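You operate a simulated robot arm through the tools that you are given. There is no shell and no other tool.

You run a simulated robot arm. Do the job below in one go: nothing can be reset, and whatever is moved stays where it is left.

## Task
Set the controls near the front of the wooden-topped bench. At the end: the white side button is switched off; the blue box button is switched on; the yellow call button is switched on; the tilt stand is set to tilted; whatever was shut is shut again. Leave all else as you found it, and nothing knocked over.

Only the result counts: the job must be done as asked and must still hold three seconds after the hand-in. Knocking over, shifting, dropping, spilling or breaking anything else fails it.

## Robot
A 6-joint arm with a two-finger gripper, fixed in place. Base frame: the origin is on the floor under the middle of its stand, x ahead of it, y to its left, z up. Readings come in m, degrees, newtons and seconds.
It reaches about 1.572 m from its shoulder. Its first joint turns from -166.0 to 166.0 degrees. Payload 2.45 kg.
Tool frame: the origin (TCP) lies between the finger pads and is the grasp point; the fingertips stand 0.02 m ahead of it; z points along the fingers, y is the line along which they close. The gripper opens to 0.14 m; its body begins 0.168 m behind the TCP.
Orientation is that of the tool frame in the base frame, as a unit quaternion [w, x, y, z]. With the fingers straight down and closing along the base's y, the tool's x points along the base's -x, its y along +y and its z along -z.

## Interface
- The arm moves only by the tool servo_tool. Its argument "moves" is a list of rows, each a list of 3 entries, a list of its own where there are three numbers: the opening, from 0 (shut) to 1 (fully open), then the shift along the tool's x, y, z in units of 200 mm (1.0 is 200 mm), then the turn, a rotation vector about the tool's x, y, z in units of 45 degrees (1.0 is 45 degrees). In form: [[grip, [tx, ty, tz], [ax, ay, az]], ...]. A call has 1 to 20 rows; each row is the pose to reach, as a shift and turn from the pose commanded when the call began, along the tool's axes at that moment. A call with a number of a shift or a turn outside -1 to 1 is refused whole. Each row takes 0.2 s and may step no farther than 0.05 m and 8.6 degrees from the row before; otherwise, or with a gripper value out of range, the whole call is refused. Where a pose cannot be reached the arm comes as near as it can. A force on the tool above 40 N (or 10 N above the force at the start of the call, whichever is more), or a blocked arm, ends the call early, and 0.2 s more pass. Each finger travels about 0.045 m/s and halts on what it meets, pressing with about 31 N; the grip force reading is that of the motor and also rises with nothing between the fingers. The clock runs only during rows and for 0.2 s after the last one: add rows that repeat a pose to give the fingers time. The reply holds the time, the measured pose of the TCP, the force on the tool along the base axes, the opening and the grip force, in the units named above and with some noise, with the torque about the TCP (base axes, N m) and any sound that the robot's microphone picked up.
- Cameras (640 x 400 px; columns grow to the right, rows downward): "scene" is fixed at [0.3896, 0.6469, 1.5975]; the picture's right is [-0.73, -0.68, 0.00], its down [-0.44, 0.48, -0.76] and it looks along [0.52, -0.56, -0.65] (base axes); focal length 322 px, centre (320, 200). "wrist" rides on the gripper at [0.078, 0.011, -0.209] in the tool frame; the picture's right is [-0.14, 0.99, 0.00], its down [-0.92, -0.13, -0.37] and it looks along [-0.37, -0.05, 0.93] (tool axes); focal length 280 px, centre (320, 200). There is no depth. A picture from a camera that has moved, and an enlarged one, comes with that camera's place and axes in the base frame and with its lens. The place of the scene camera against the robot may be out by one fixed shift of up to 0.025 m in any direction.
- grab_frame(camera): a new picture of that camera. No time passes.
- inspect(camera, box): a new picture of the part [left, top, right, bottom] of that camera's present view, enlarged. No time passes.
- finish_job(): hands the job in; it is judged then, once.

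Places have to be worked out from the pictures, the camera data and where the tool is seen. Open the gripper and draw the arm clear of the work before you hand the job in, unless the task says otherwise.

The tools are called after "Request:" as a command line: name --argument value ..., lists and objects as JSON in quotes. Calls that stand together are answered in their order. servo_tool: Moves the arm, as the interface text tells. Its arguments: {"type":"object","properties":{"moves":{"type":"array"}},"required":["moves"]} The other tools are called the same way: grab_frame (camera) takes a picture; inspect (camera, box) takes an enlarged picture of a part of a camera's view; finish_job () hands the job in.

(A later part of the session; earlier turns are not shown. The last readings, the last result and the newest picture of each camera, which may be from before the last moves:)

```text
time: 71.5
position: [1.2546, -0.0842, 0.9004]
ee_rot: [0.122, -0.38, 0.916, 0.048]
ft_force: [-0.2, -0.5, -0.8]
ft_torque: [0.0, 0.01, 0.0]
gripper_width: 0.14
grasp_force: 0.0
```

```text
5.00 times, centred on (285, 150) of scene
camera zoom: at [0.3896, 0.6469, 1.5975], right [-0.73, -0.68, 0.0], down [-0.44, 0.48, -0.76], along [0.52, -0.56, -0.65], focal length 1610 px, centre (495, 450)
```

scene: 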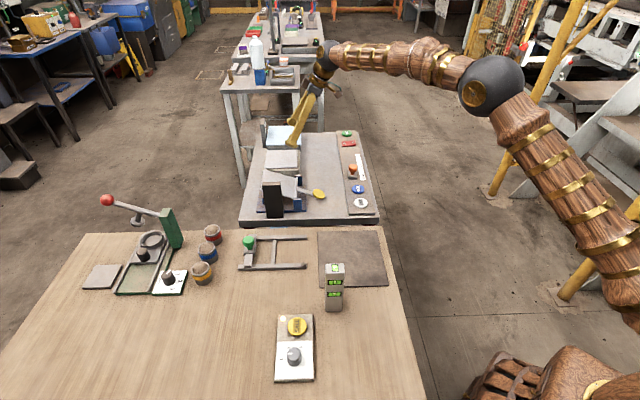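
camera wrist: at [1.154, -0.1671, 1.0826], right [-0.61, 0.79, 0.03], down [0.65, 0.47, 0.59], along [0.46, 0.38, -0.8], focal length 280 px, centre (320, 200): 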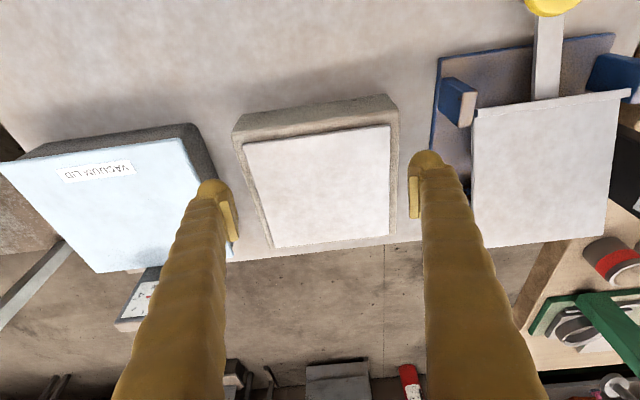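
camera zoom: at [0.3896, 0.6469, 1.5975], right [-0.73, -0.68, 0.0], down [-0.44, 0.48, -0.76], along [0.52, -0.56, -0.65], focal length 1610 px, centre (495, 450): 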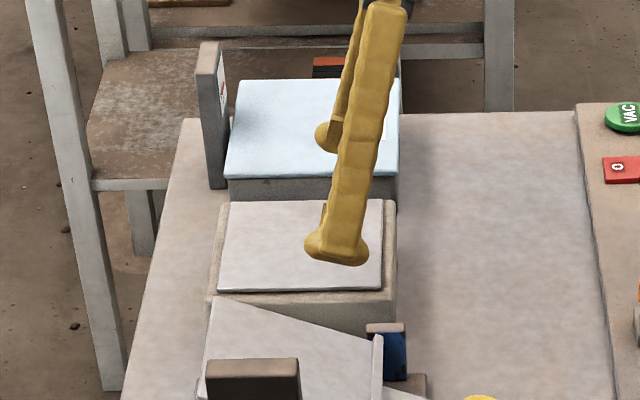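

Alignment is within 1.5 mm; I shift that amount and descend to TCP z≈0.876, just above the expected rim contact.

Request:
servo_tool --moves '[[1, [0.0156, 0.0075, 0.058], [0, 0, 0]], [1, [0.0312, 0.0075, 0.116], [0, 0, 0]], [1, [0.0312, 0.0075, 0.116], [0, 0, 0]]]'

Request:
grab_frame --camera "wrist"

Request:
inspect --camera "scene" --box '[262, 140, 312, 180]'

Request:
inspect --camera "wrist" --box '[190, 120, 450, 280]'

```text
time: 72.3
position: [1.2531, -0.0837, 0.8782]
ee_rot: [0.122, -0.38, 0.916, 0.048]
ft_force: [-0.7, -0.2, 0.4]
ft_torque: [-0.01, 0.01, 0.02]
gripper_width: 0.1399
grasp_force: 0.1
```

```text
taken
camera wrist: at [1.152, -0.1664, 1.0597], right [-0.61, 0.79, 0.03], down [0.65, 0.47, 0.59], along [0.46, 0.38, -0.8], focal length 280 px, centre (320, 200)
```

wrist: 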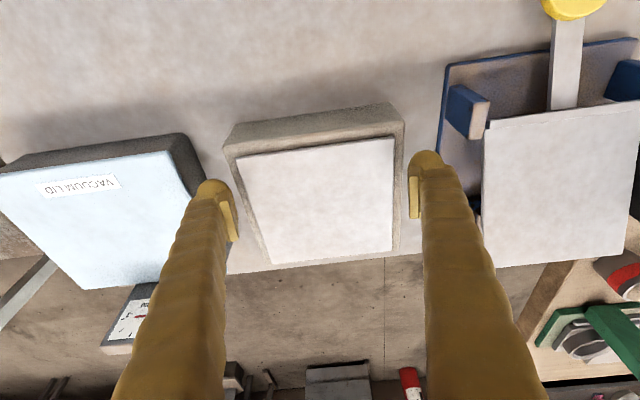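

```text
10.00 times, centred on (287, 160) of scene
camera zoom: at [0.3896, 0.6469, 1.5975], right [-0.73, -0.68, 0.0], down [-0.44, 0.48, -0.76], along [0.52, -0.56, -0.65], focal length 3221 px, centre (650, 600)
```

zoom: 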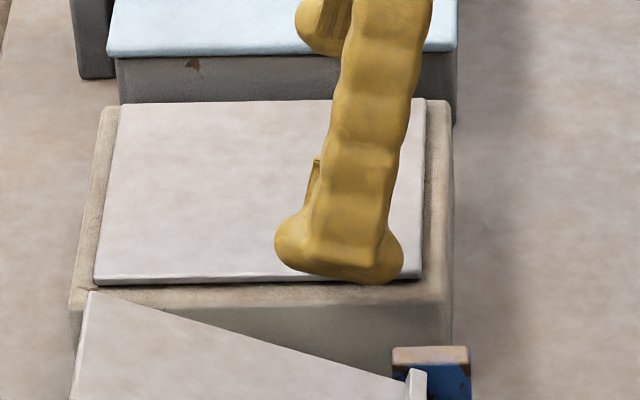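

```text
2.46 times, centred on (320, 200) of wrist
camera zoom: at [1.152, -0.1664, 1.0597], right [-0.61, 0.79, 0.03], down [0.65, 0.47, 0.59], along [0.46, 0.38, -0.8], focal length 690 px, centre (320, 200)
```

zoom: 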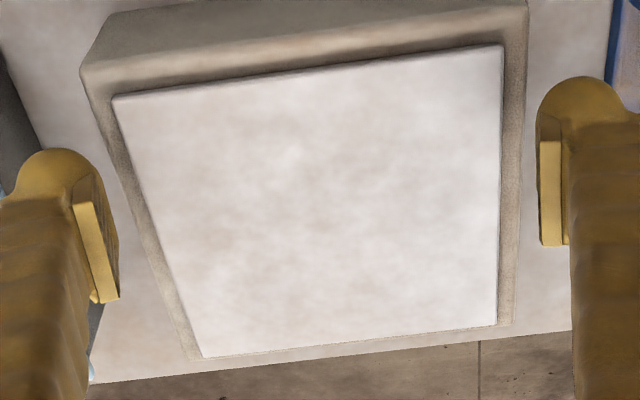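

Up close I see the fingertips end in balls with the pads set back about 2 cm, so this thin plate edge cannot be gripped or lifted; it is not meant to be opened. I abandon that, raise straight up, and instead look at the light box's hidden side facing the vacuum box from above.

Request:
servo_tool --moves '[[1, [-0.055, -0.001, -0.21], [0, 0, 0]], [1, [-0.11, -0.002, -0.42], [0, 0, 0]], [1, [-0.169, -0.003, -0.6286], [0, 0, 0]]]'

Request:
servo_tool --moves '[[1, [0.14, -0.14, -0.06], [0, -0.05, 0]], [1, [0.28, -0.28, -0.12], [0, -0.1, 0]], [1, [0.42, -0.42, -0.19], [0, -0.16, 0]], [1, [0.57, -0.57, -0.25], [0, -0.21, 0]], [1, [0.7143, -0.714, -0.3134], [0, -0.267, 0]], [1, [0.7143, -0.714, -0.3134], [0, -0.267, 0]]]'

Request:
grab_frame --camera "wrist"

Request:
inspect --camera "scene" --box '[255, 145, 310, 185]'

```text
time: 73.1
position: [1.2516, -0.0848, 1.0042]
ee_rot: [0.121, -0.379, 0.916, 0.048]
ft_force: [-0.5, -0.4, -0.6]
ft_torque: [0.04, -0.03, 0.03]
gripper_width: 0.1401
grasp_force: 0.0
```

```text
time: 74.5
position: [1.2448, -0.2967, 1.0317]
ee_rot: [0.218, -0.372, 0.898, 0.088]
ft_force: [-0.2, 0.2, 0.6]
ft_torque: [-0.01, 0.01, 0.0]
gripper_width: 0.1402
grasp_force: 0.0
```

```text
taken
camera wrist: at [1.1209, -0.4031, 1.1827], right [-0.61, 0.79, 0.06], down [0.55, 0.37, 0.75], along [0.57, 0.49, -0.66], focal length 280 px, centre (320, 200)
```

wrist: 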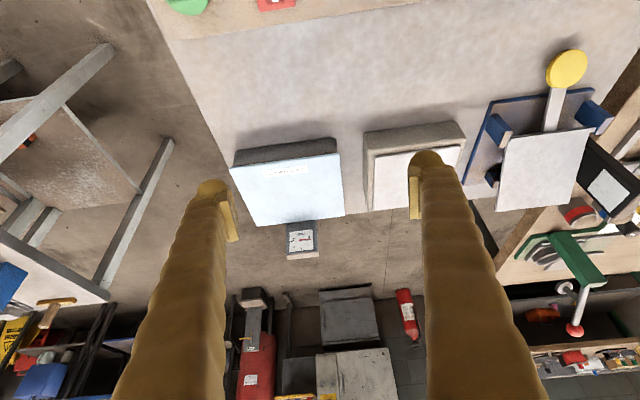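

```text
10.00 times, centred on (282, 165) of scene
camera zoom: at [0.3896, 0.6469, 1.5975], right [-0.73, -0.68, 0.0], down [-0.44, 0.48, -0.76], along [0.52, -0.56, -0.65], focal length 3221 px, centre (695, 550)
```

zoom: 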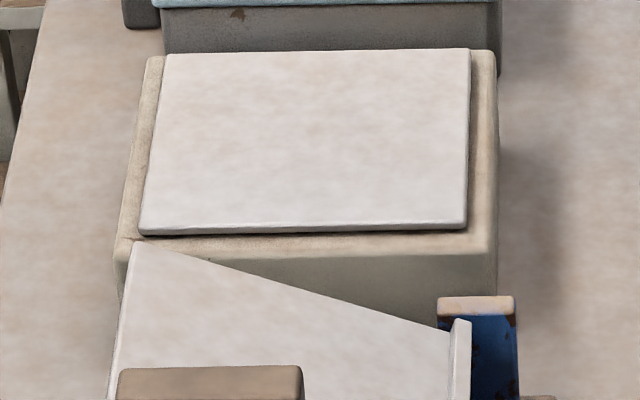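

The light box is untouched. I zoom into the gap between the vacuum box and light box.

Request:
inspect --camera "wrist" --box '[325, 120, 425, 215]'

Request:
inspect --camera "wrist" --box '[220, 130, 360, 265]'

Request:
inspect --camera "wrist" --box '[460, 40, 640, 220]'

```text
4.21 times, centred on (375, 168) of wrist
camera zoom: at [1.1209, -0.4031, 1.1827], right [-0.61, 0.79, 0.06], down [0.55, 0.37, 0.75], along [0.57, 0.49, -0.66], focal length 1181 px, centre (88, 337)
```

zoom: 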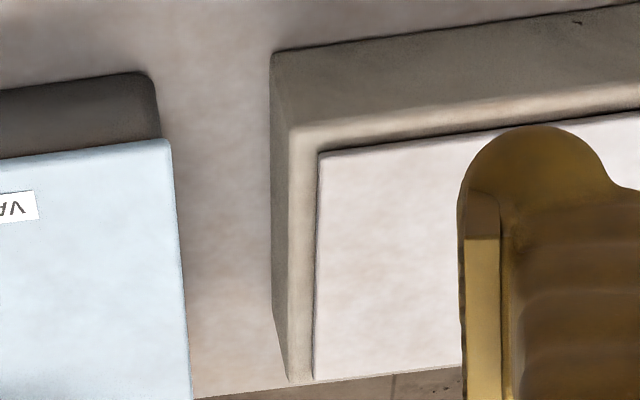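

```text
2.96 times, centred on (290, 198) of wrist
camera zoom: at [1.1209, -0.4031, 1.1827], right [-0.61, 0.79, 0.06], down [0.55, 0.37, 0.75], along [0.57, 0.49, -0.66], focal length 831 px, centre (409, 207)
```

zoom: 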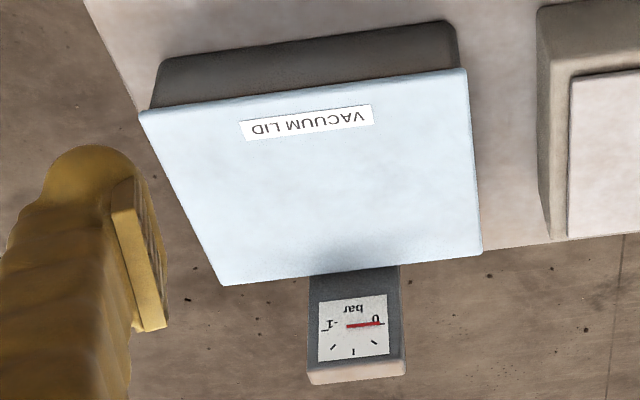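

```text
2.22 times, centred on (550, 130) of wrist
camera zoom: at [1.1209, -0.4031, 1.1827], right [-0.61, 0.79, 0.06], down [0.55, 0.37, 0.75], along [0.57, 0.49, -0.66], focal length 623 px, centre (-191, 356)
```

zoom: 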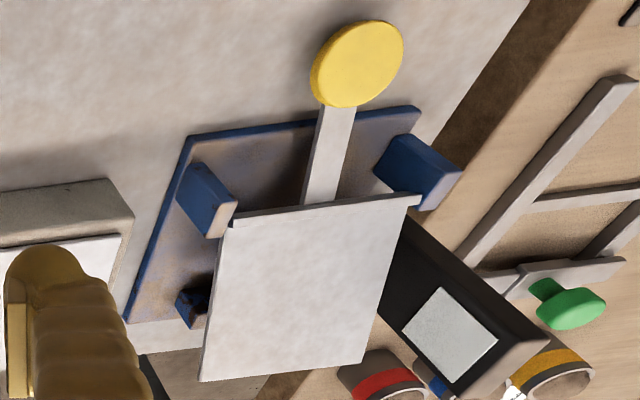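

No lamp on that side either. I recall that the wrist view at CALL showed more items on the wooden bench beyond the scene camera's picture (around x 0.55, y 0.6-0.7); BOX's indicator could be there, so I fly over to look at that area.

Request:
servo_tool --moves '[[1, [0.0, 0.1, -0.14], [0, 0.12, 0]], [1, [0.0, 0.21, -0.27], [0, 0.24, 0]], [1, [0.005, 0.32, -0.41], [0, 0.36, 0]], [1, [0.007, 0.42, -0.54], [0, 0.48, 0]], [1, [0.009, 0.531, -0.681], [0, 0.6, 0]]]'

Request:
servo_tool --moves '[[1, [0.03, 0.15, -0.02], [0, 0, 0.16]], [1, [0.06, 0.3, -0.04], [0, 0, 0.33]], [1, [0.09, 0.44, -0.05], [0, 0, 0.5]], [1, [0.12, 0.59, -0.07], [0, 0, 0.67]], [1, [0.15, 0.74, -0.09], [0, 0, 0.84]], [1, [0.177, 0.884, -0.1], [0, 0, 1.0]]]'

Request:
servo_tool --moves '[[1, [0.16, 0.16, -0.05], [0, 0, 0]], [1, [0.33, 0.33, -0.1], [0, 0, 0]], [1, [0.5, 0.5, -0.15], [0, 0, 0]], [1, [0.66, 0.66, -0.15], [0, 0, 0]], [1, [0.83, 0.83, -0.15], [0, 0, 0]], [1, [1.0, 1.0, -0.15], [0, 0, 0]]]'

Request:
servo_tool --moves '[[1, [0.16, 0.16, 0], [0, 0, 0]], [1, [0.33, 0.33, 0], [0, 0, 0]], [1, [0.5, 0.5, 0], [0, 0, 0]], [1, [0.66, 0.66, 0], [0, 0, 0]], [1, [0.83, 0.83, 0], [0, 0, 0]], [1, [1.0, 1.0, 0], [0, 0, 0]]]'

Request:
servo_tool --moves '[[1, [0, 0.2, 0], [0, 0, 0]], [1, [0, 0.4, 0], [0, 0, 0]], [1, [0, 0.6, 0], [0, 0, 0]], [1, [0, 0.8, 0], [0, 0, 0]], [1, [0, 1.0, 0], [0, 0, 0]], [1, [0, 1.0, 0], [0, 0, 0]]]'

Request:
grab_frame --camera "wrist"

```text
time: 75.7
position: [1.1237, -0.2652, 1.1516]
ee_rot: [0.001, -0.382, 0.924, -0.002]
ft_force: [0.1, -0.5, -1.8]
ft_torque: [0.05, 0.05, 0.0]
gripper_width: 0.1399
grasp_force: 0.0
```

```text
time: 77.1
position: [0.9722, -0.1611, 1.169]
ee_rot: [0.0, 0.001, 1.0, -0.001]
ft_force: [0.3, 0.4, -0.9]
ft_torque: [0.01, 0.07, 0.01]
gripper_width: 0.1401
grasp_force: 0.2
```

```text
time: 78.5
position: [0.7717, 0.0368, 1.1963]
ee_rot: [0.001, 0.001, 1.0, -0.002]
ft_force: [0.6, -0.3, 0.1]
ft_torque: [-0.03, 0.04, 0.0]
gripper_width: 0.1398
grasp_force: 0.0
```

```text
time: 79.9
position: [0.5735, 0.2366, 1.1949]
ee_rot: [0.002, 0.002, 1.0, -0.002]
ft_force: [-0.1, 0.1, 0.1]
ft_torque: [0.02, 0.0, -0.01]
gripper_width: 0.1399
grasp_force: 0.2
```

```text
time: 81.3
position: [0.5728, 0.4348, 1.1972]
ee_rot: [0.002, 0.0, 1.0, -0.001]
ft_force: [-0.6, -0.8, -1.0]
ft_torque: [0.02, 0.02, 0.01]
gripper_width: 0.1397
grasp_force: 0.0
```

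```text
taken
camera wrist: at [0.4938, 0.4478, 1.4058], right [0.14, 0.99, 0.0], down [0.92, -0.13, 0.37], along [0.37, -0.05, -0.93], focal length 280 px, centre (320, 200)
```

wrist: 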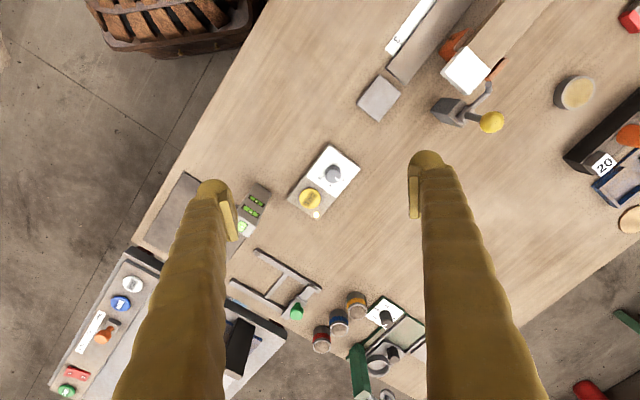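

There are more fixtures on the rest of the wooden bench. I zoom in on them to look for a box lamp.

Request:
inspect --camera "wrist" --box '[350, 0, 530, 140]'

Request:
inspect --camera "wrist" --box '[540, 60, 640, 250]'

Request:
inspect --camera "wrist" --box '[270, 140, 380, 230]'

Request:
inspect --camera "wrist" --box '[80, 0, 260, 60]'

```text
2.86 times, centred on (440, 70) of wrist
camera zoom: at [0.4938, 0.4478, 1.4058], right [0.14, 0.99, 0.0], down [0.92, -0.13, 0.37], along [0.37, -0.05, -0.93], focal length 801 px, centre (-23, 571)
```

zoom: 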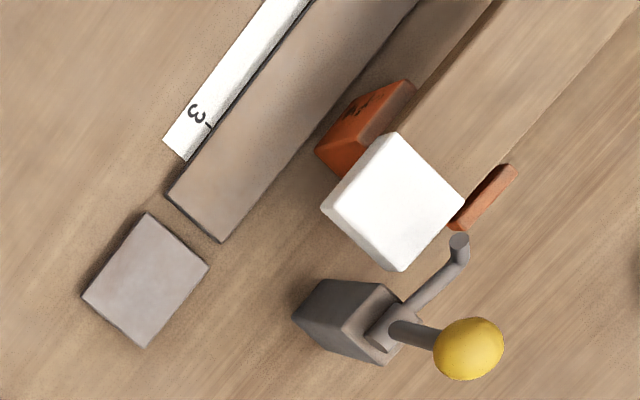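

```text
2.11 times, centred on (590, 155) of wrist
camera zoom: at [0.4938, 0.4478, 1.4058], right [0.14, 0.99, 0.0], down [0.92, -0.13, 0.37], along [0.37, -0.05, -0.93], focal length 590 px, centre (-248, 295)
```

zoom: 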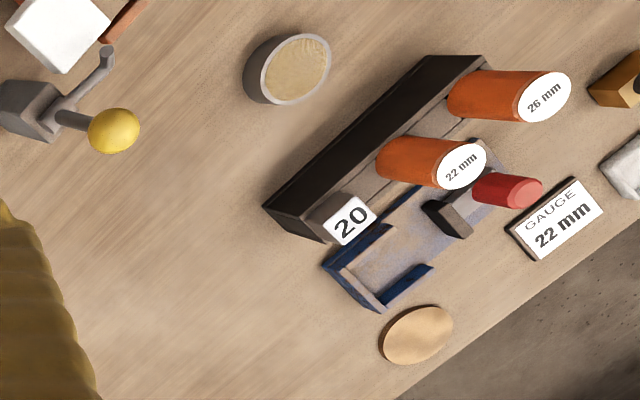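

```text
4.44 times, centred on (325, 185) of wrist
camera zoom: at [0.4938, 0.4478, 1.4058], right [0.14, 0.99, 0.0], down [0.92, -0.13, 0.37], along [0.37, -0.05, -0.93], focal length 1246 px, centre (298, 267)
```

zoom: 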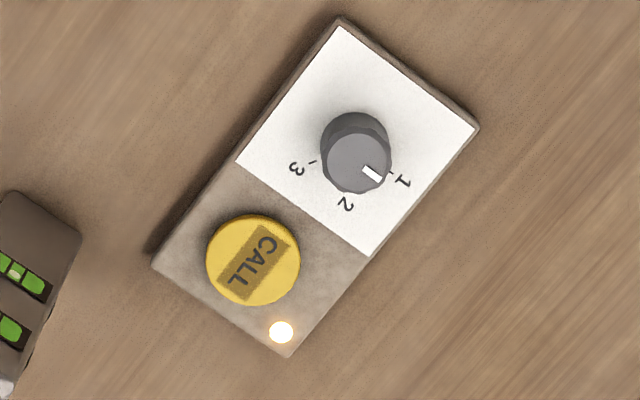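

```text
3.56 times, centred on (170, 30) of wrist
camera zoom: at [0.4938, 0.4478, 1.4058], right [0.14, 0.99, 0.0], down [0.92, -0.13, 0.37], along [0.37, -0.05, -0.93], focal length 997 px, centre (853, 804)
```

zoom: 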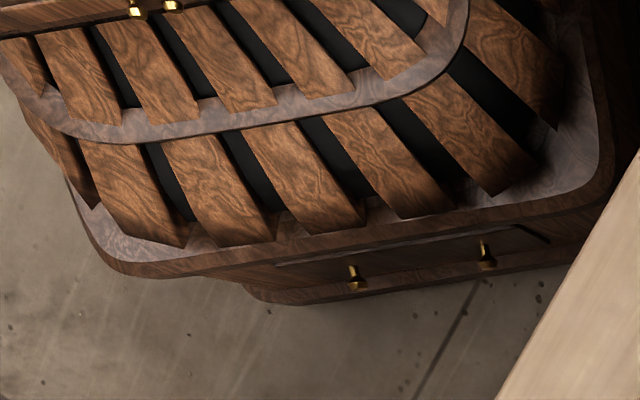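

CALL's lamp is still lit; the other fixtures here belong to other stations. One thing remains to test: in the flat view the seam under the light-box plate was a real dark gap, which a lit lamp underneath should brighten. I go back to BOX, toggle it once and take that same flat view.

Request:
servo_tool --moves '[[0, [0, -0.2, 0], [0, 0, 0]], [0, [0, -0.4, 0], [0, 0, 0]], [0, [0, -0.6, 0], [0, 0, 0]], [0, [0, -0.8, 0], [0, 0, 0]], [0, [0, -1.0, 0], [0, 0, 0]]]'

Request:
servo_tool --moves '[[0, [-0.16, -0.16, 0], [0, 0, 0]], [0, [-0.33, -0.33, 0], [0, 0, 0]], [0, [-0.5, -0.5, 0], [0, 0, 0]], [0, [-0.66, -0.66, 0], [0, 0, 0]], [0, [-0.83, -0.83, 0], [0, 0, 0]], [0, [-1.0, -1.0, 0], [0, 0, 0]]]'

Request:
servo_tool --moves '[[0, [-0.12, -0.13, 0.12], [0, 0, 0]], [0, [-0.24, -0.26, 0.24], [0, 0, 0]], [0, [-0.36, -0.39, 0.36], [0, 0, 0]], [0, [-0.49, -0.52, 0.49], [0, 0, 0]], [0, [-0.61, -0.65, 0.61], [0, 0, 0]], [0, [-0.73, -0.78, 0.73], [0, 0, 0]], [0, [-0.85, -0.905, 0.85], [0, 0, 0]], [0, [-0.85, -0.905, 0.85], [0, 0, 0]]]'

Request:
grab_frame --camera "wrist"

```text
time: 82.5
position: [0.5706, 0.2369, 1.1992]
ee_rot: [0.002, 0.0, 1.0, -0.002]
ft_force: [1.7, -0.3, -0.5]
ft_torque: [0.0, 0.0, 0.01]
gripper_width: 0.0332
grasp_force: 0.0
```

```text
time: 83.9
position: [0.771, 0.0349, 1.1993]
ee_rot: [0.003, -0.001, 1.0, -0.002]
ft_force: [-0.6, 0.1, 0.4]
ft_torque: [0.02, -0.01, 0.03]
gripper_width: 0.0
grasp_force: 29.4
```

```text
time: 85.7
position: [0.9434, -0.1438, 1.0311]
ee_rot: [0.001, 0.0, 1.0, -0.002]
ft_force: [-0.1, 0.8, -0.1]
ft_torque: [0.0, 0.01, -0.03]
gripper_width: 0.0
grasp_force: 29.5
```

```text
taken
camera wrist: at [0.8642, -0.1311, 1.2399], right [0.14, 0.99, 0.0], down [0.92, -0.13, 0.37], along [0.37, -0.05, -0.93], focal length 280 px, centre (320, 200)
```

wrist: 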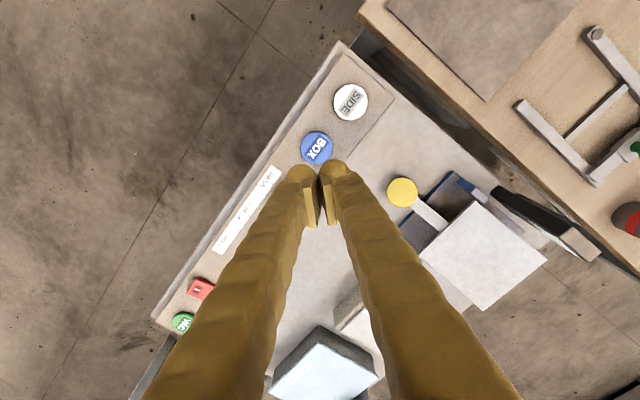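

BOX is about 3 mm from the finger line; I correct that and press it.

Request:
servo_tool --moves '[[0, [-0.012, -0.015, 0.2], [0, 0, 0]], [0, [-0.012, -0.015, 0.4], [0, 0, 0]], [0, [-0.012, -0.015, 0.6], [0, 0, 0]], [0, [-0.012, -0.015, 0.8], [0, 0, 0]], [0, [-0.012, -0.015, 0.87], [0, 0, 0]], [0, [-0.012, -0.015, 0.91], [0, 0, 0]], [0, [-0.012, -0.015, 0.93], [0, 0, 0]], [0, [-0.012, -0.015, 0.945], [0, 0, 0]], [0, [-0.012, -0.015, 0.96], [0, 0, 0]]]'

Request:
servo_tool --moves '[[0, [0, 0, -0.15], [0, 0, 0]], [0.3, [0, 0, -0.35], [0, 0, 0]], [0.6, [0.05, 0, -0.58], [0, 0, 0]], [1, [0.15, -0.1, -0.78], [0, 0, 0]], [1, [0.25, -0.25, -0.9], [0, 0, 0]], [1, [0.3, -0.4, -1.0], [0, 0, 0]]]'

```text
time: 87.7
position: [0.9469, -0.1479, 0.8391]
ee_rot: [0.003, 0.0, 1.0, -0.001]
ft_force: [-3.0, 1.5, 11.3]
ft_torque: [0.04, 0.09, -0.03]
gripper_width: 0.0058
grasp_force: 29.4
heard: click
```

```text
time: 89.1
position: [0.8851, -0.2272, 1.0357]
ee_rot: [0.002, 0.0, 1.0, -0.002]
ft_force: [-0.4, -0.2, -0.8]
ft_torque: [0.03, 0.01, 0.02]
gripper_width: 0.103
grasp_force: 0.1
```

BOX clicked again (now four presses, i.e. as originally found). I return to the same flat viewpoint.

Request:
servo_tool --moves '[[1, [0.01, -0.12, 0], [0, 0, -0.14]], [1, [0.02, -0.24, 0], [0, 0, -0.28]], [1, [0.03, -0.36, 0], [0, 0, -0.42]], [1, [0.04, -0.48, 0], [0, 0, -0.56]], [1, [0.05, -0.6, 0], [0, 0, -0.7]], [1, [0.055, -0.69, 0], [0, 0, -0.844]]]'

Request:
servo_tool --moves '[[1, [0, 0, 0.07], [0, -0.14, 0]], [1, [0, 0, 0.13], [0, -0.28, 0]], [1, [0, 0, 0.19], [0, -0.42, 0]], [1, [0, 0, 0.26], [0, -0.56, 0]], [1, [0, 0, 0.32], [0, -0.7, 0]], [1, [0, 0, 0.38], [0, -0.85, 0]], [1, [0, 0, 0.44], [0, -1.0, 0]]]'

Request:
servo_tool --moves '[[1, [-0.01, 0.01, 0.12], [0, -0.11, 0]], [1, [-0.02, 0.02, 0.25], [0, -0.22, 0]], [1, [-0.03, 0.03, 0.38], [0, -0.33, 0]], [1, [-0.043, 0.035, 0.503], [0, -0.444, 0]], [1, [-0.043, 0.035, 0.503], [0, -0.444, 0]]]'

Request:
inspect --camera "wrist" --box '[275, 160, 365, 205]'

Request:
inspect --camera "wrist" --box '[283, 180, 318, 202]'

Request:
inspect --camera "wrist" --box '[315, 175, 350, 197]'

Request:
grab_frame --camera "wrist"

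```text
time: 90.5
position: [0.8723, -0.3663, 1.0379]
ee_rot: [0.001, -0.326, 0.945, -0.002]
ft_force: [-0.2, -0.5, -0.6]
ft_torque: [-0.02, 0.04, 0.02]
gripper_width: 0.1399
grasp_force: 0.0
```

```text
time: 92.1
position: [0.8747, -0.3652, 0.9525]
ee_rot: [0.365, -0.301, 0.873, 0.121]
ft_force: [0.6, 0.0, 0.4]
ft_torque: [0.0, 0.02, -0.01]
gripper_width: 0.1398
grasp_force: 0.0
```

```text
time: 93.3
position: [0.9312, -0.3122, 0.884]
ee_rot: [0.509, -0.275, 0.797, 0.173]
ft_force: [0.3, 0.4, 0.2]
ft_torque: [0.02, 0.05, 0.0]
gripper_width: 0.1399
grasp_force: 0.0
```

```text
7.11 times, centred on (320, 182) of wrist
camera zoom: at [0.7498, -0.4395, 0.9011], right [-0.56, 0.82, 0.12], down [0.12, -0.06, 0.99], along [0.82, 0.57, -0.06], focal length 1994 px, centre (320, 324)
```

zoom: 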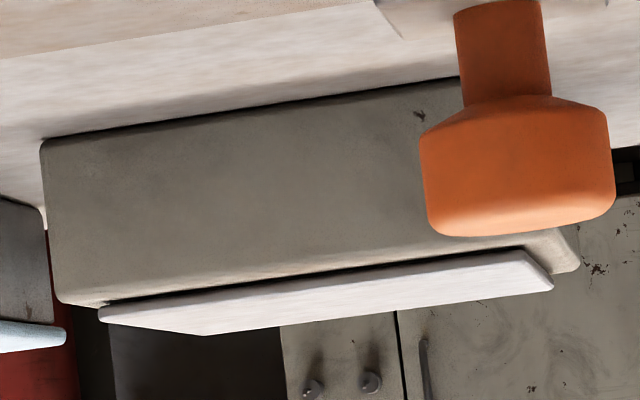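

```text
16.00 times, centred on (300, 191) of wrist
camera zoom: at [0.7498, -0.4395, 0.9011], right [-0.56, 0.82, 0.12], down [0.12, -0.06, 0.99], along [0.82, 0.57, -0.06], focal length 4486 px, centre (632, 344)
```

zoom: 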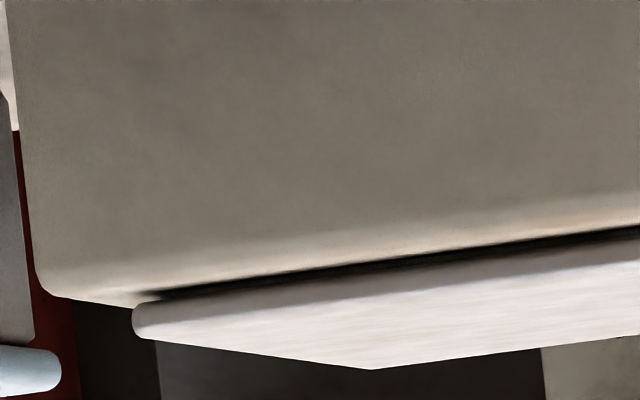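

```text
16.00 times, centred on (332, 186) of wrist
camera zoom: at [0.7498, -0.4395, 0.9011], right [-0.56, 0.82, 0.12], down [0.12, -0.06, 0.99], along [0.82, 0.57, -0.06], focal length 4486 px, centre (120, 424)
```

zoom: 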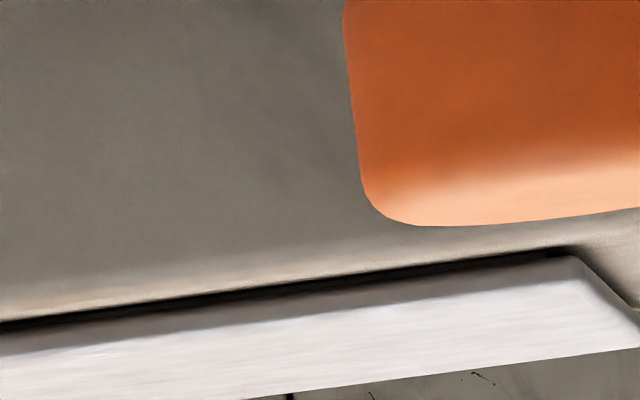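

```text
taken
camera wrist: at [0.7498, -0.4395, 0.9011], right [-0.56, 0.82, 0.12], down [0.12, -0.06, 0.99], along [0.82, 0.57, -0.06], focal length 280 px, centre (320, 200)
```

wrist: 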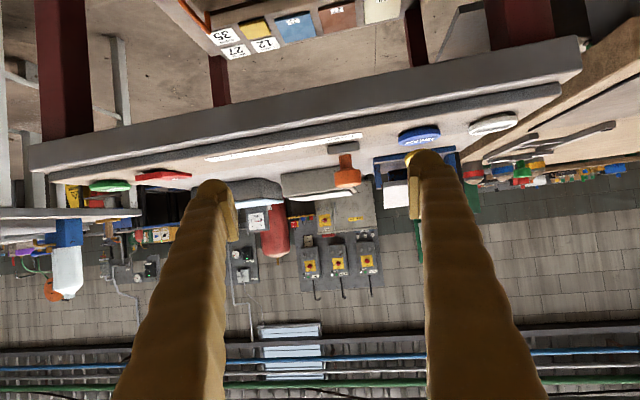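

The seam looks identical in this state too, so it tells nothing. The only other shut thing is the vacuum box, whose lid does have an overhanging lip; I zoom in on it from this flat view to see how it closes.

Request:
inspect --camera "wrist" --box '[225, 165, 305, 215]'

Request:
inspect --camera "wrist" --box '[268, 180, 292, 204]'

Request:
inspect --camera "scene" --box '[258, 120, 306, 152]'

```text
8.00 times, centred on (265, 190) of wrist
camera zoom: at [0.7498, -0.4395, 0.9011], right [-0.56, 0.82, 0.12], down [0.12, -0.06, 0.99], along [0.82, 0.57, -0.06], focal length 2243 px, centre (760, 280)
```

zoom: 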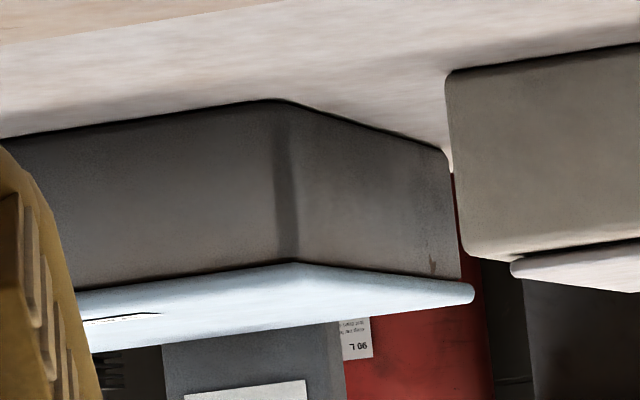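

```text
16.00 times, centred on (280, 192) of wrist
camera zoom: at [0.7498, -0.4395, 0.9011], right [-0.56, 0.82, 0.12], down [0.12, -0.06, 0.99], along [0.82, 0.57, -0.06], focal length 4486 px, centre (960, 328)
```

zoom: 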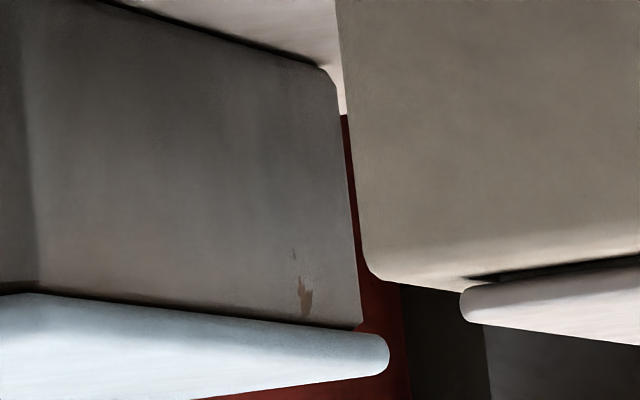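

```text
12.50 times, centred on (282, 136) of scene
camera zoom: at [0.3896, 0.6469, 1.5975], right [-0.73, -0.68, 0.0], down [-0.44, 0.48, -0.76], along [0.52, -0.56, -0.65], focal length 4026 px, centre (795, 1000)
```

zoom: 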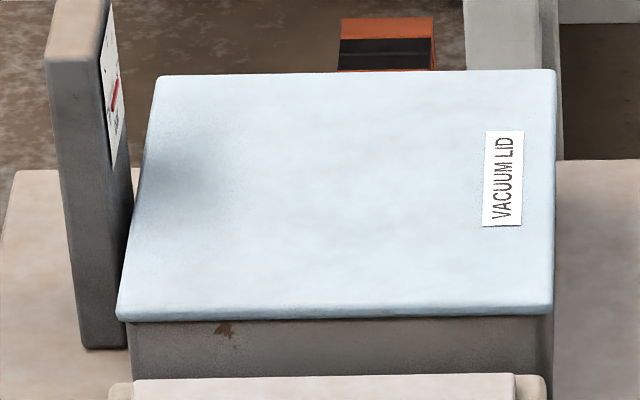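

The vacuum lid gives no hint either. As a last check I look at the light box's rear face from the far side in this as-found state, since earlier I only saw half of that face and only in the other state.

Request:
servo_tool --moves '[[1, [-0.11, 0, -0.05], [0, 0.16, 0]], [1, [-0.23, 0, -0.1], [0, 0.33, 0]], [1, [-0.34, 0, -0.16], [0, 0.5, 0]], [1, [-0.45, 0, -0.21], [0, 0.67, 0]], [1, [-0.57, 0, -0.26], [0, 0.84, 0]], [1, [-0.68, 0, -0.317], [0, 1.0, 0]]]'

Request:
servo_tool --moves '[[1, [-0.12, 0.11, -0.07], [0, 0.09, 0]], [1, [-0.25, 0.23, -0.14], [0, 0.18, 0]], [1, [-0.37, 0.35, -0.21], [0, 0.27, 0]], [1, [-0.5, 0.47, -0.29], [0, 0.36, 0]], [1, [-0.622, 0.591, -0.359], [0, 0.444, 0]]]'

Request:
servo_tool --moves '[[1, [-0.11, 0.07, 0], [0, 0, 0.16]], [1, [-0.22, 0.14, 0], [0, 0, 0.33]], [1, [-0.33, 0.22, 0], [0, 0, 0.5]], [1, [-0.44, 0.29, 0], [0, 0, 0.67]], [1, [-0.55, 0.36, 0], [0, 0, 0.84]], [1, [-0.659, 0.437, 0], [0, 0, 1.0]]]'

Request:
servo_tool --moves '[[1, [-0.05, 0.13, 0], [0, 0, 0.16]], [1, [-0.1, 0.26, 0], [0, 0, 0.33]], [1, [-0.15, 0.4, 0], [0, 0, 0.5]], [1, [-0.2, 0.53, 0], [0, 0, 0.67]], [1, [-0.25, 0.66, 0], [0, 0, 0.84]], [1, [-0.306, 0.793, 0], [0, 0, 1.0]]]'

Request:
servo_tool --moves '[[1, [0.03, 0.15, 0.12], [0, -0.13, 0]], [1, [0.07, 0.3, 0.24], [0, -0.26, 0]], [1, [0.1, 0.46, 0.36], [0, -0.4, 0]], [1, [0.14, 0.61, 0.48], [0, -0.53, 0]], [1, [0.176, 0.766, 0.6], [0, -0.667, 0]], [1, [0.176, 0.766, 0.6], [0, -0.667, 0]]]'

Request:
grab_frame --camera "wrist"

```text
time: 94.7
position: [0.9309, -0.3117, 1.0368]
ee_rot: [0.165, -0.321, 0.931, 0.054]
ft_force: [0.2, -0.5, 0.6]
ft_torque: [0.0, -0.01, -0.01]
gripper_width: 0.14
grasp_force: 0.1
```

```text
time: 95.9
position: [0.9309, -0.164, 1.1451]
ee_rot: [0.002, -0.325, 0.946, -0.003]
ft_force: [0.2, -0.3, 0.2]
ft_torque: [0.0, -0.01, 0.0]
gripper_width: 0.1402
grasp_force: 0.0
```

```text
time: 97.3
position: [0.981, -0.0109, 1.145]
ee_rot: [0.002, 0.062, 0.998, -0.002]
ft_force: [-0.1, 0.1, 0.0]
ft_torque: [-0.04, -0.03, 0.01]
gripper_width: 0.1398
grasp_force: 0.0
```

```text
time: 98.7
position: [1.0609, 0.1363, 1.1459]
ee_rot: [0.002, 0.44, 0.898, -0.001]
ft_force: [0.2, 0.0, 0.7]
ft_torque: [0.04, -0.02, -0.01]
gripper_width: 0.1399
grasp_force: 0.0
```

```text
time: 100.1
position: [1.1622, 0.2608, 1.025]
ee_rot: [0.236, 0.423, 0.868, -0.114]
ft_force: [-0.4, 0.3, 0.0]
ft_torque: [-0.01, -0.03, -0.01]
gripper_width: 0.14
grasp_force: 0.0
```

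```text
taken
camera wrist: at [1.064, 0.4048, 1.1666], right [0.85, 0.52, 0.07], down [0.27, -0.56, 0.78], along [0.44, -0.65, -0.62], focal length 280 px, centre (320, 200)
```

wrist: 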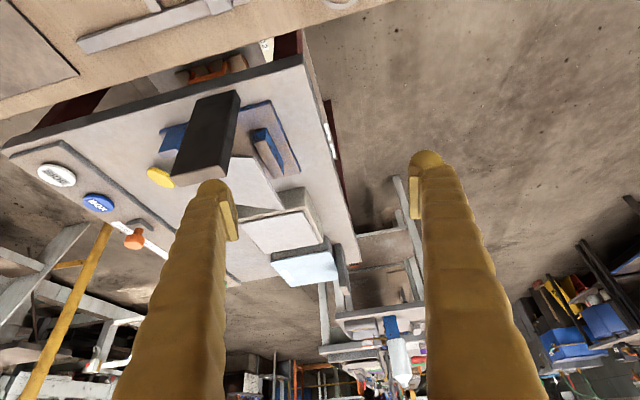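

I now see the bench from the far side. I zoom on the light box's rear face, the stand and the bench's rear edge.

Request:
inspect --camera "wrist" --box '[235, 175, 345, 290]'

Request:
inspect --camera "wrist" --box '[285, 185, 330, 245]'

Request:
inspect --camera "wrist" --box '[140, 60, 360, 260]'

```text
3.48 times, centred on (290, 232) of wrist
camera zoom: at [1.064, 0.4048, 1.1666], right [0.85, 0.52, 0.07], down [0.27, -0.56, 0.78], along [0.44, -0.65, -0.62], focal length 975 px, centre (424, 87)
```

zoom: 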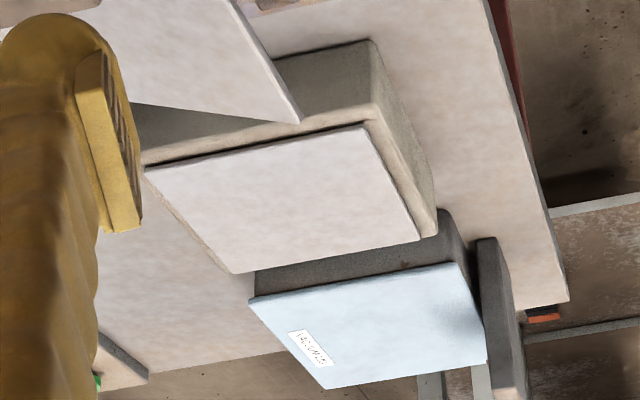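

```text
6.67 times, centred on (308, 215) of wrist
camera zoom: at [1.064, 0.4048, 1.1666], right [0.85, 0.52, 0.07], down [0.27, -0.56, 0.78], along [0.44, -0.65, -0.62], focal length 1869 px, centre (403, 100)
```

zoom: 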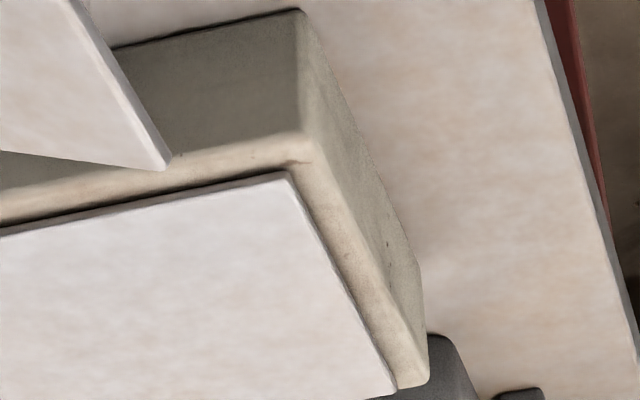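

```text
2.00 times, centred on (250, 160) of wrist
camera zoom: at [1.064, 0.4048, 1.1666], right [0.85, 0.52, 0.07], down [0.27, -0.56, 0.78], along [0.44, -0.65, -0.62], focal length 561 px, centre (460, 280)
```

zoom: 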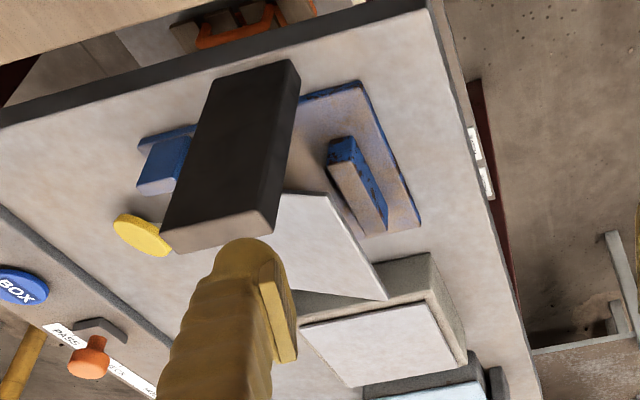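

The rear face is plain. Two small white rectangles show beyond the bench's far edge; I zoom on them.

Request:
inspect --camera "wrist" --box '[300, 90, 390, 200]'

Request:
inspect --camera "wrist" --box '[350, 135, 382, 165]'

Request:
inspect --camera "wrist" --box '[130, 20, 310, 90]'

```text
3.64 times, centred on (345, 145) of wrist
camera zoom: at [1.064, 0.4048, 1.1666], right [0.85, 0.52, 0.07], down [0.27, -0.56, 0.78], along [0.44, -0.65, -0.62], focal length 1020 px, centre (229, 400)
```

zoom: 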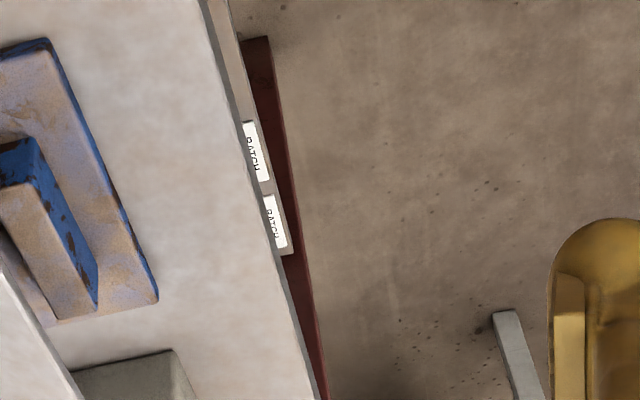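

```text
13.33 times, centred on (366, 150) of wrist
camera zoom: at [1.064, 0.4048, 1.1666], right [0.85, 0.52, 0.07], down [0.27, -0.56, 0.78], along [0.44, -0.65, -0.62], focal length 3738 px, centre (-293, 867)
```

zoom: 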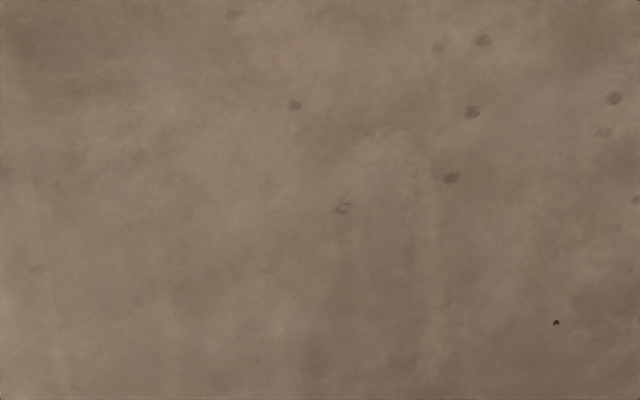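

```text
3.56 times, centred on (220, 55) of wrist
camera zoom: at [1.064, 0.4048, 1.1666], right [0.85, 0.52, 0.07], down [0.27, -0.56, 0.78], along [0.44, -0.65, -0.62], focal length 997 px, centre (676, 716)
```

zoom: 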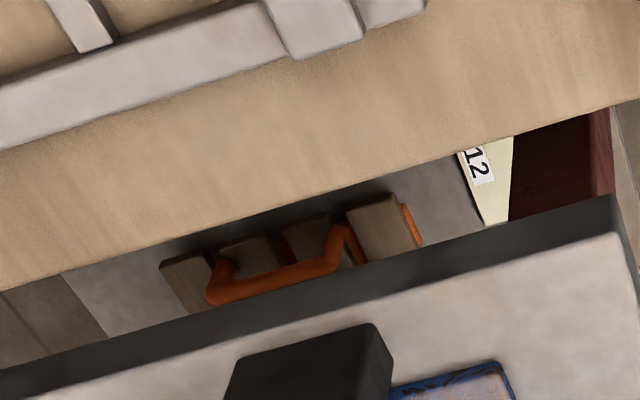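

Those are just batch cards on a lower shelf. With no indicator anywhere, I judge by the job itself: SIDE was on, CALL was off and the stand was flat, each needing a change, so BOX was most likely off as found and must be toggled. I return to above BOX, closing the fingers, to press it once more (five presses in all).

Request:
servo_tool --moves '[[1, [-0.09, -0.15, -0.09], [0, 0.13, 0]], [1, [-0.18, -0.3, -0.18], [0, 0.27, 0]], [1, [-0.27, -0.46, -0.26], [0, 0.4, 0]], [1, [-0.36, -0.61, -0.35], [0, 0.53, 0]], [1, [-0.443, -0.764, -0.437], [0, 0.667, 0]]]'

Request:
servo_tool --moves '[[1, [-0.06, -0.13, 0], [0, 0, -0.16]], [1, [-0.12, -0.26, 0], [0, 0, -0.33]], [1, [-0.17, -0.39, 0], [0, 0, -0.5]], [1, [-0.23, -0.52, 0], [0, 0, -0.67]], [1, [-0.29, -0.65, 0], [0, 0, -0.84]], [1, [-0.345, -0.777, 0], [0, 0, -1.0]]]'

Request:
servo_tool --moves '[[0, [0.01, -0.1, 0.05], [0, 0, -0.02]], [0, [0.03, -0.2, 0.12], [0, 0, -0.04]], [0, [0.04, -0.3, 0.2], [0, 0, -0.06]], [0, [0.05, -0.4, 0.28], [0, 0, -0.08]], [0, [0.07, -0.5, 0.36], [0, 0, -0.1]], [0, [0.08, -0.6, 0.44], [0, 0, -0.12]], [0, [0.09, -0.68, 0.52], [0, 0, -0.14]], [0, [0.099, -0.712, 0.575], [0, 0, -0.156]], [0, [0.099, -0.712, 0.575], [0, 0, -0.156]]]'

Request:
grab_frame --camera "wrist"

```text
time: 101.3
position: [1.06, 0.1421, 1.1442]
ee_rot: [0.001, 0.439, 0.899, -0.001]
ft_force: [0.1, 1.1, -0.3]
ft_torque: [-0.06, -0.02, 0.01]
gripper_width: 0.1401
grasp_force: 0.0
```

```text
time: 102.7
position: [0.978, -0.0081, 1.1441]
ee_rot: [0.002, 0.06, 0.998, -0.003]
ft_force: [-0.2, -0.1, -0.4]
ft_torque: [-0.03, 0.01, -0.02]
gripper_width: 0.1402
grasp_force: 0.0
```

```text
time: 104.7
position: [0.9434, -0.15, 1.0313]
ee_rot: [0.003, 0.001, 1.0, -0.001]
ft_force: [0.0, 0.3, -0.4]
ft_torque: [-0.01, 0.0, 0.02]
gripper_width: 0.0003
grasp_force: 29.2
```

```text
taken
camera wrist: at [0.8647, -0.138, 1.2397], right [0.14, 0.99, 0.0], down [0.92, -0.13, 0.37], along [0.37, -0.05, -0.93], focal length 280 px, centre (320, 200)
```

wrist: 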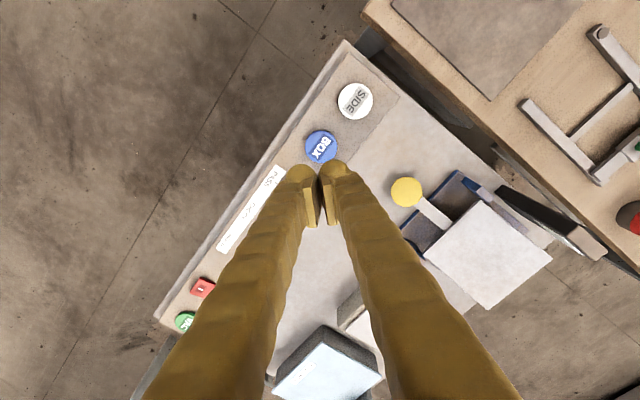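

BOX is under the fingertips within 2 mm. I grab a scene frame in the current state for one more before/after comparison, then press.

Request:
grab_frame --camera "scene"

Request:
inspect --camera "scene" --box '[225, 0, 345, 110]'

Request:
servo_tool --moves '[[0, [0, 0.006, 0.2], [0, 0, 0]], [0, [0, 0.006, 0.4], [0, 0, 0]], [0, [0, 0.006, 0.6], [0, 0, 0]], [0, [0, 0.006, 0.8], [0, 0, 0]], [0, [0, 0.006, 0.87], [0, 0, 0]], [0, [0, 0.006, 0.91], [0, 0, 0]], [0, [0, 0.006, 0.93], [0, 0, 0]], [0, [0, 0.006, 0.945], [0, 0, 0]], [0, [0, 0.006, 0.96], [0, 0, 0]]]'

Request:
servo_tool --moves '[[0, [0, 0, -0.15], [0, 0, 0]], [0, [0, 0, -0.35], [0, 0, 0]], [0, [0, 0, -0.58], [0, 0, 0]], [0, [0, 0, -0.8], [0, 0, 0]], [0, [0, 0, -1.0], [0, 0, 0]]]'

Request:
grab_frame --camera "scene"

Request:
inspect --camera "scene" --box '[225, 0, 345, 110]'

```text
taken
```

scene: 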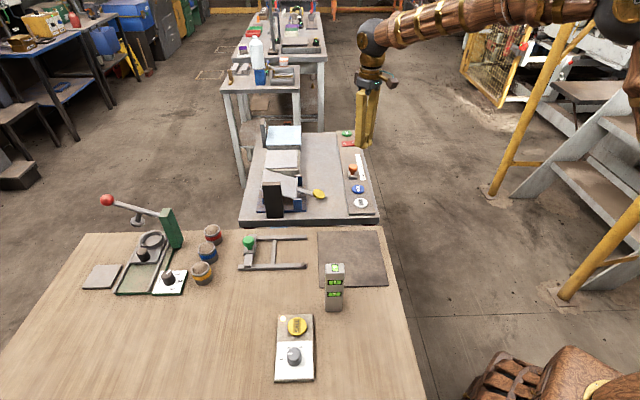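

```text
3.64 times, centred on (285, 55) of scene
camera zoom: at [0.3896, 0.6469, 1.5975], right [-0.73, -0.68, 0.0], down [-0.44, 0.48, -0.76], along [0.52, -0.56, -0.65], focal length 1171 px, centre (447, 727)
```

zoom: 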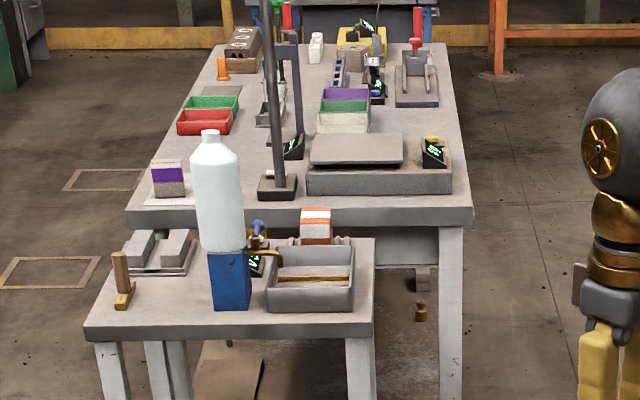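

```text
time: 106.7
position: [0.9443, -0.1493, 0.8385]
ee_rot: [0.003, 0.001, 1.0, -0.002]
ft_force: [1.6, -4.1, 10.7]
ft_torque: [-0.04, -0.01, 0.03]
gripper_width: 0.0061
grasp_force: 29.3
heard: click
```

```text
time: 107.9
position: [0.9433, -0.1473, 1.035]
ee_rot: [0.002, 0.0, 1.0, -0.002]
ft_force: [-0.3, 0.2, -0.5]
ft_torque: [-0.01, 0.01, 0.02]
gripper_width: 0.0
grasp_force: 29.7
```

```text
taken
```

scene: 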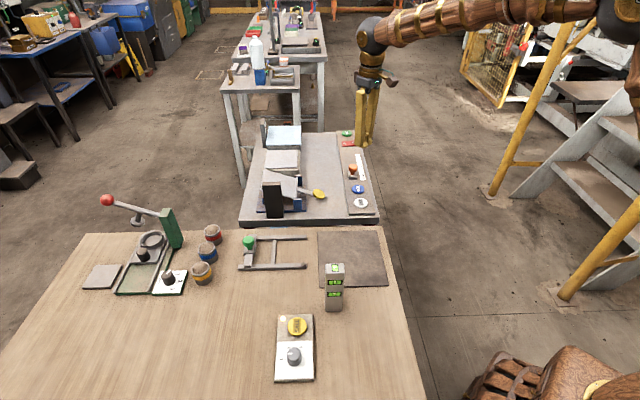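

```text
3.64 times, centred on (285, 55) of scene
camera zoom: at [0.3896, 0.6469, 1.5975], right [-0.73, -0.68, 0.0], down [-0.44, 0.48, -0.76], along [0.52, -0.56, -0.65], focal length 1171 px, centre (447, 727)
```

zoom: 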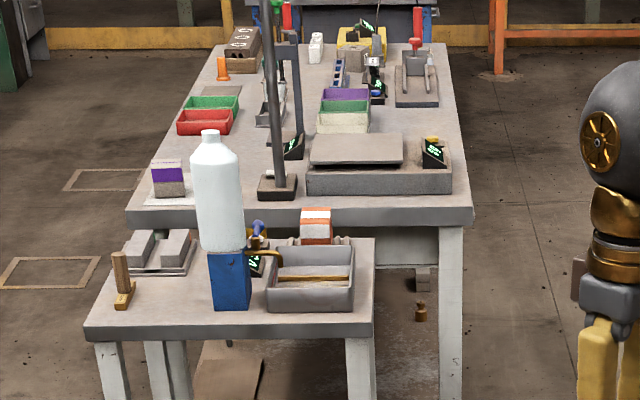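

BOX is now toggled from how it was found. Since the plate (0.131 m) just fits the 0.14 m gripper, I will still make one gentle, low-risk attempt to lift its front edge about a centimetre to see a lamp beneath; if it doesn't move I leave it. I fly to the approach pose above it with fingers open.

Request:
servo_tool --moves '[[1, [-0.1, -0.02, -0.05], [0, 0, -0.16]], [1, [-0.2, -0.05, -0.1], [0, 0, -0.33]], [1, [-0.3, -0.07, -0.15], [0, 0, -0.5]], [1, [-0.4, -0.1, -0.2], [0, 0, -0.67]], [1, [-0.5, -0.12, -0.25], [0, 0, -0.84]], [1, [-0.6, -0.15, -0.25], [0, 0, -1.0]]]'

Request:
servo_tool --moves '[[1, [-0.19, -0.06, 0.05], [0, -0.07, 0]], [1, [-0.38, -0.13, 0.1], [0, -0.13, 0]], [1, [-0.57, -0.19, 0.15], [0, -0.2, 0]], [1, [-0.76, -0.25, 0.2], [0, -0.27, 0]], [1, [-0.954, -0.318, 0.25], [0, -0.333, 0]]]'

Request:
servo_tool --moves '[[1, [0.03, 0, 0.17], [0, 0, 0]], [1, [0.06, -0.005, 0.34], [0, 0, 0]], [1, [0.1, -0.01, 0.51], [0, 0, 0]], [1, [0.1286, -0.011, 0.676], [0, 0, 0]], [1, [0.1286, -0.011, 0.676], [0, 0, 0]]]'

Request:
inspect --camera "wrist" --box '[190, 100, 450, 262]'

```text
time: 109.3
position: [1.0638, -0.1775, 1.09]
ee_rot: [0.001, -0.384, 0.923, -0.003]
ft_force: [-0.1, 0.3, 0.7]
ft_torque: [0.03, -0.04, 0.01]
gripper_width: 0.1238
grasp_force: 0.1
```

```text
time: 110.5
position: [1.2427, -0.087, 1.0392]
ee_rot: [0.122, -0.38, 0.916, 0.048]
ft_force: [0.0, -0.1, 0.8]
ft_torque: [-0.01, -0.02, 0.02]
gripper_width: 0.14
grasp_force: 0.0
```

```text
time: 111.7
position: [1.2526, -0.0843, 0.9018]
ee_rot: [0.121, -0.38, 0.916, 0.048]
ft_force: [0.8, 0.4, -0.1]
ft_torque: [0.05, 0.0, 0.01]
gripper_width: 0.1401
grasp_force: 0.0
```

```text
2.46 times, centred on (320, 181) of wrist
camera zoom: at [1.1533, -0.1662, 1.0834], right [-0.61, 0.79, 0.03], down [0.65, 0.47, 0.6], along [0.46, 0.38, -0.8], focal length 690 px, centre (320, 247)
```

zoom: 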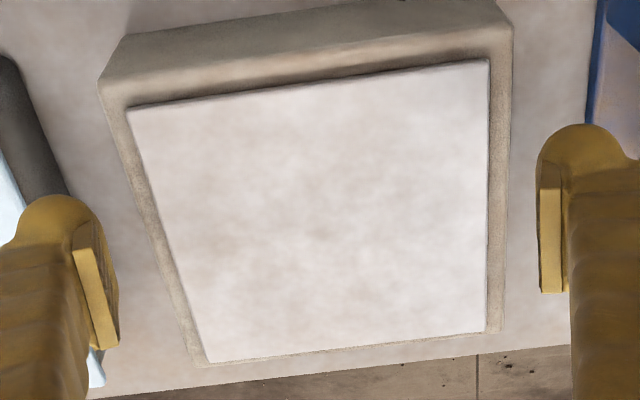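

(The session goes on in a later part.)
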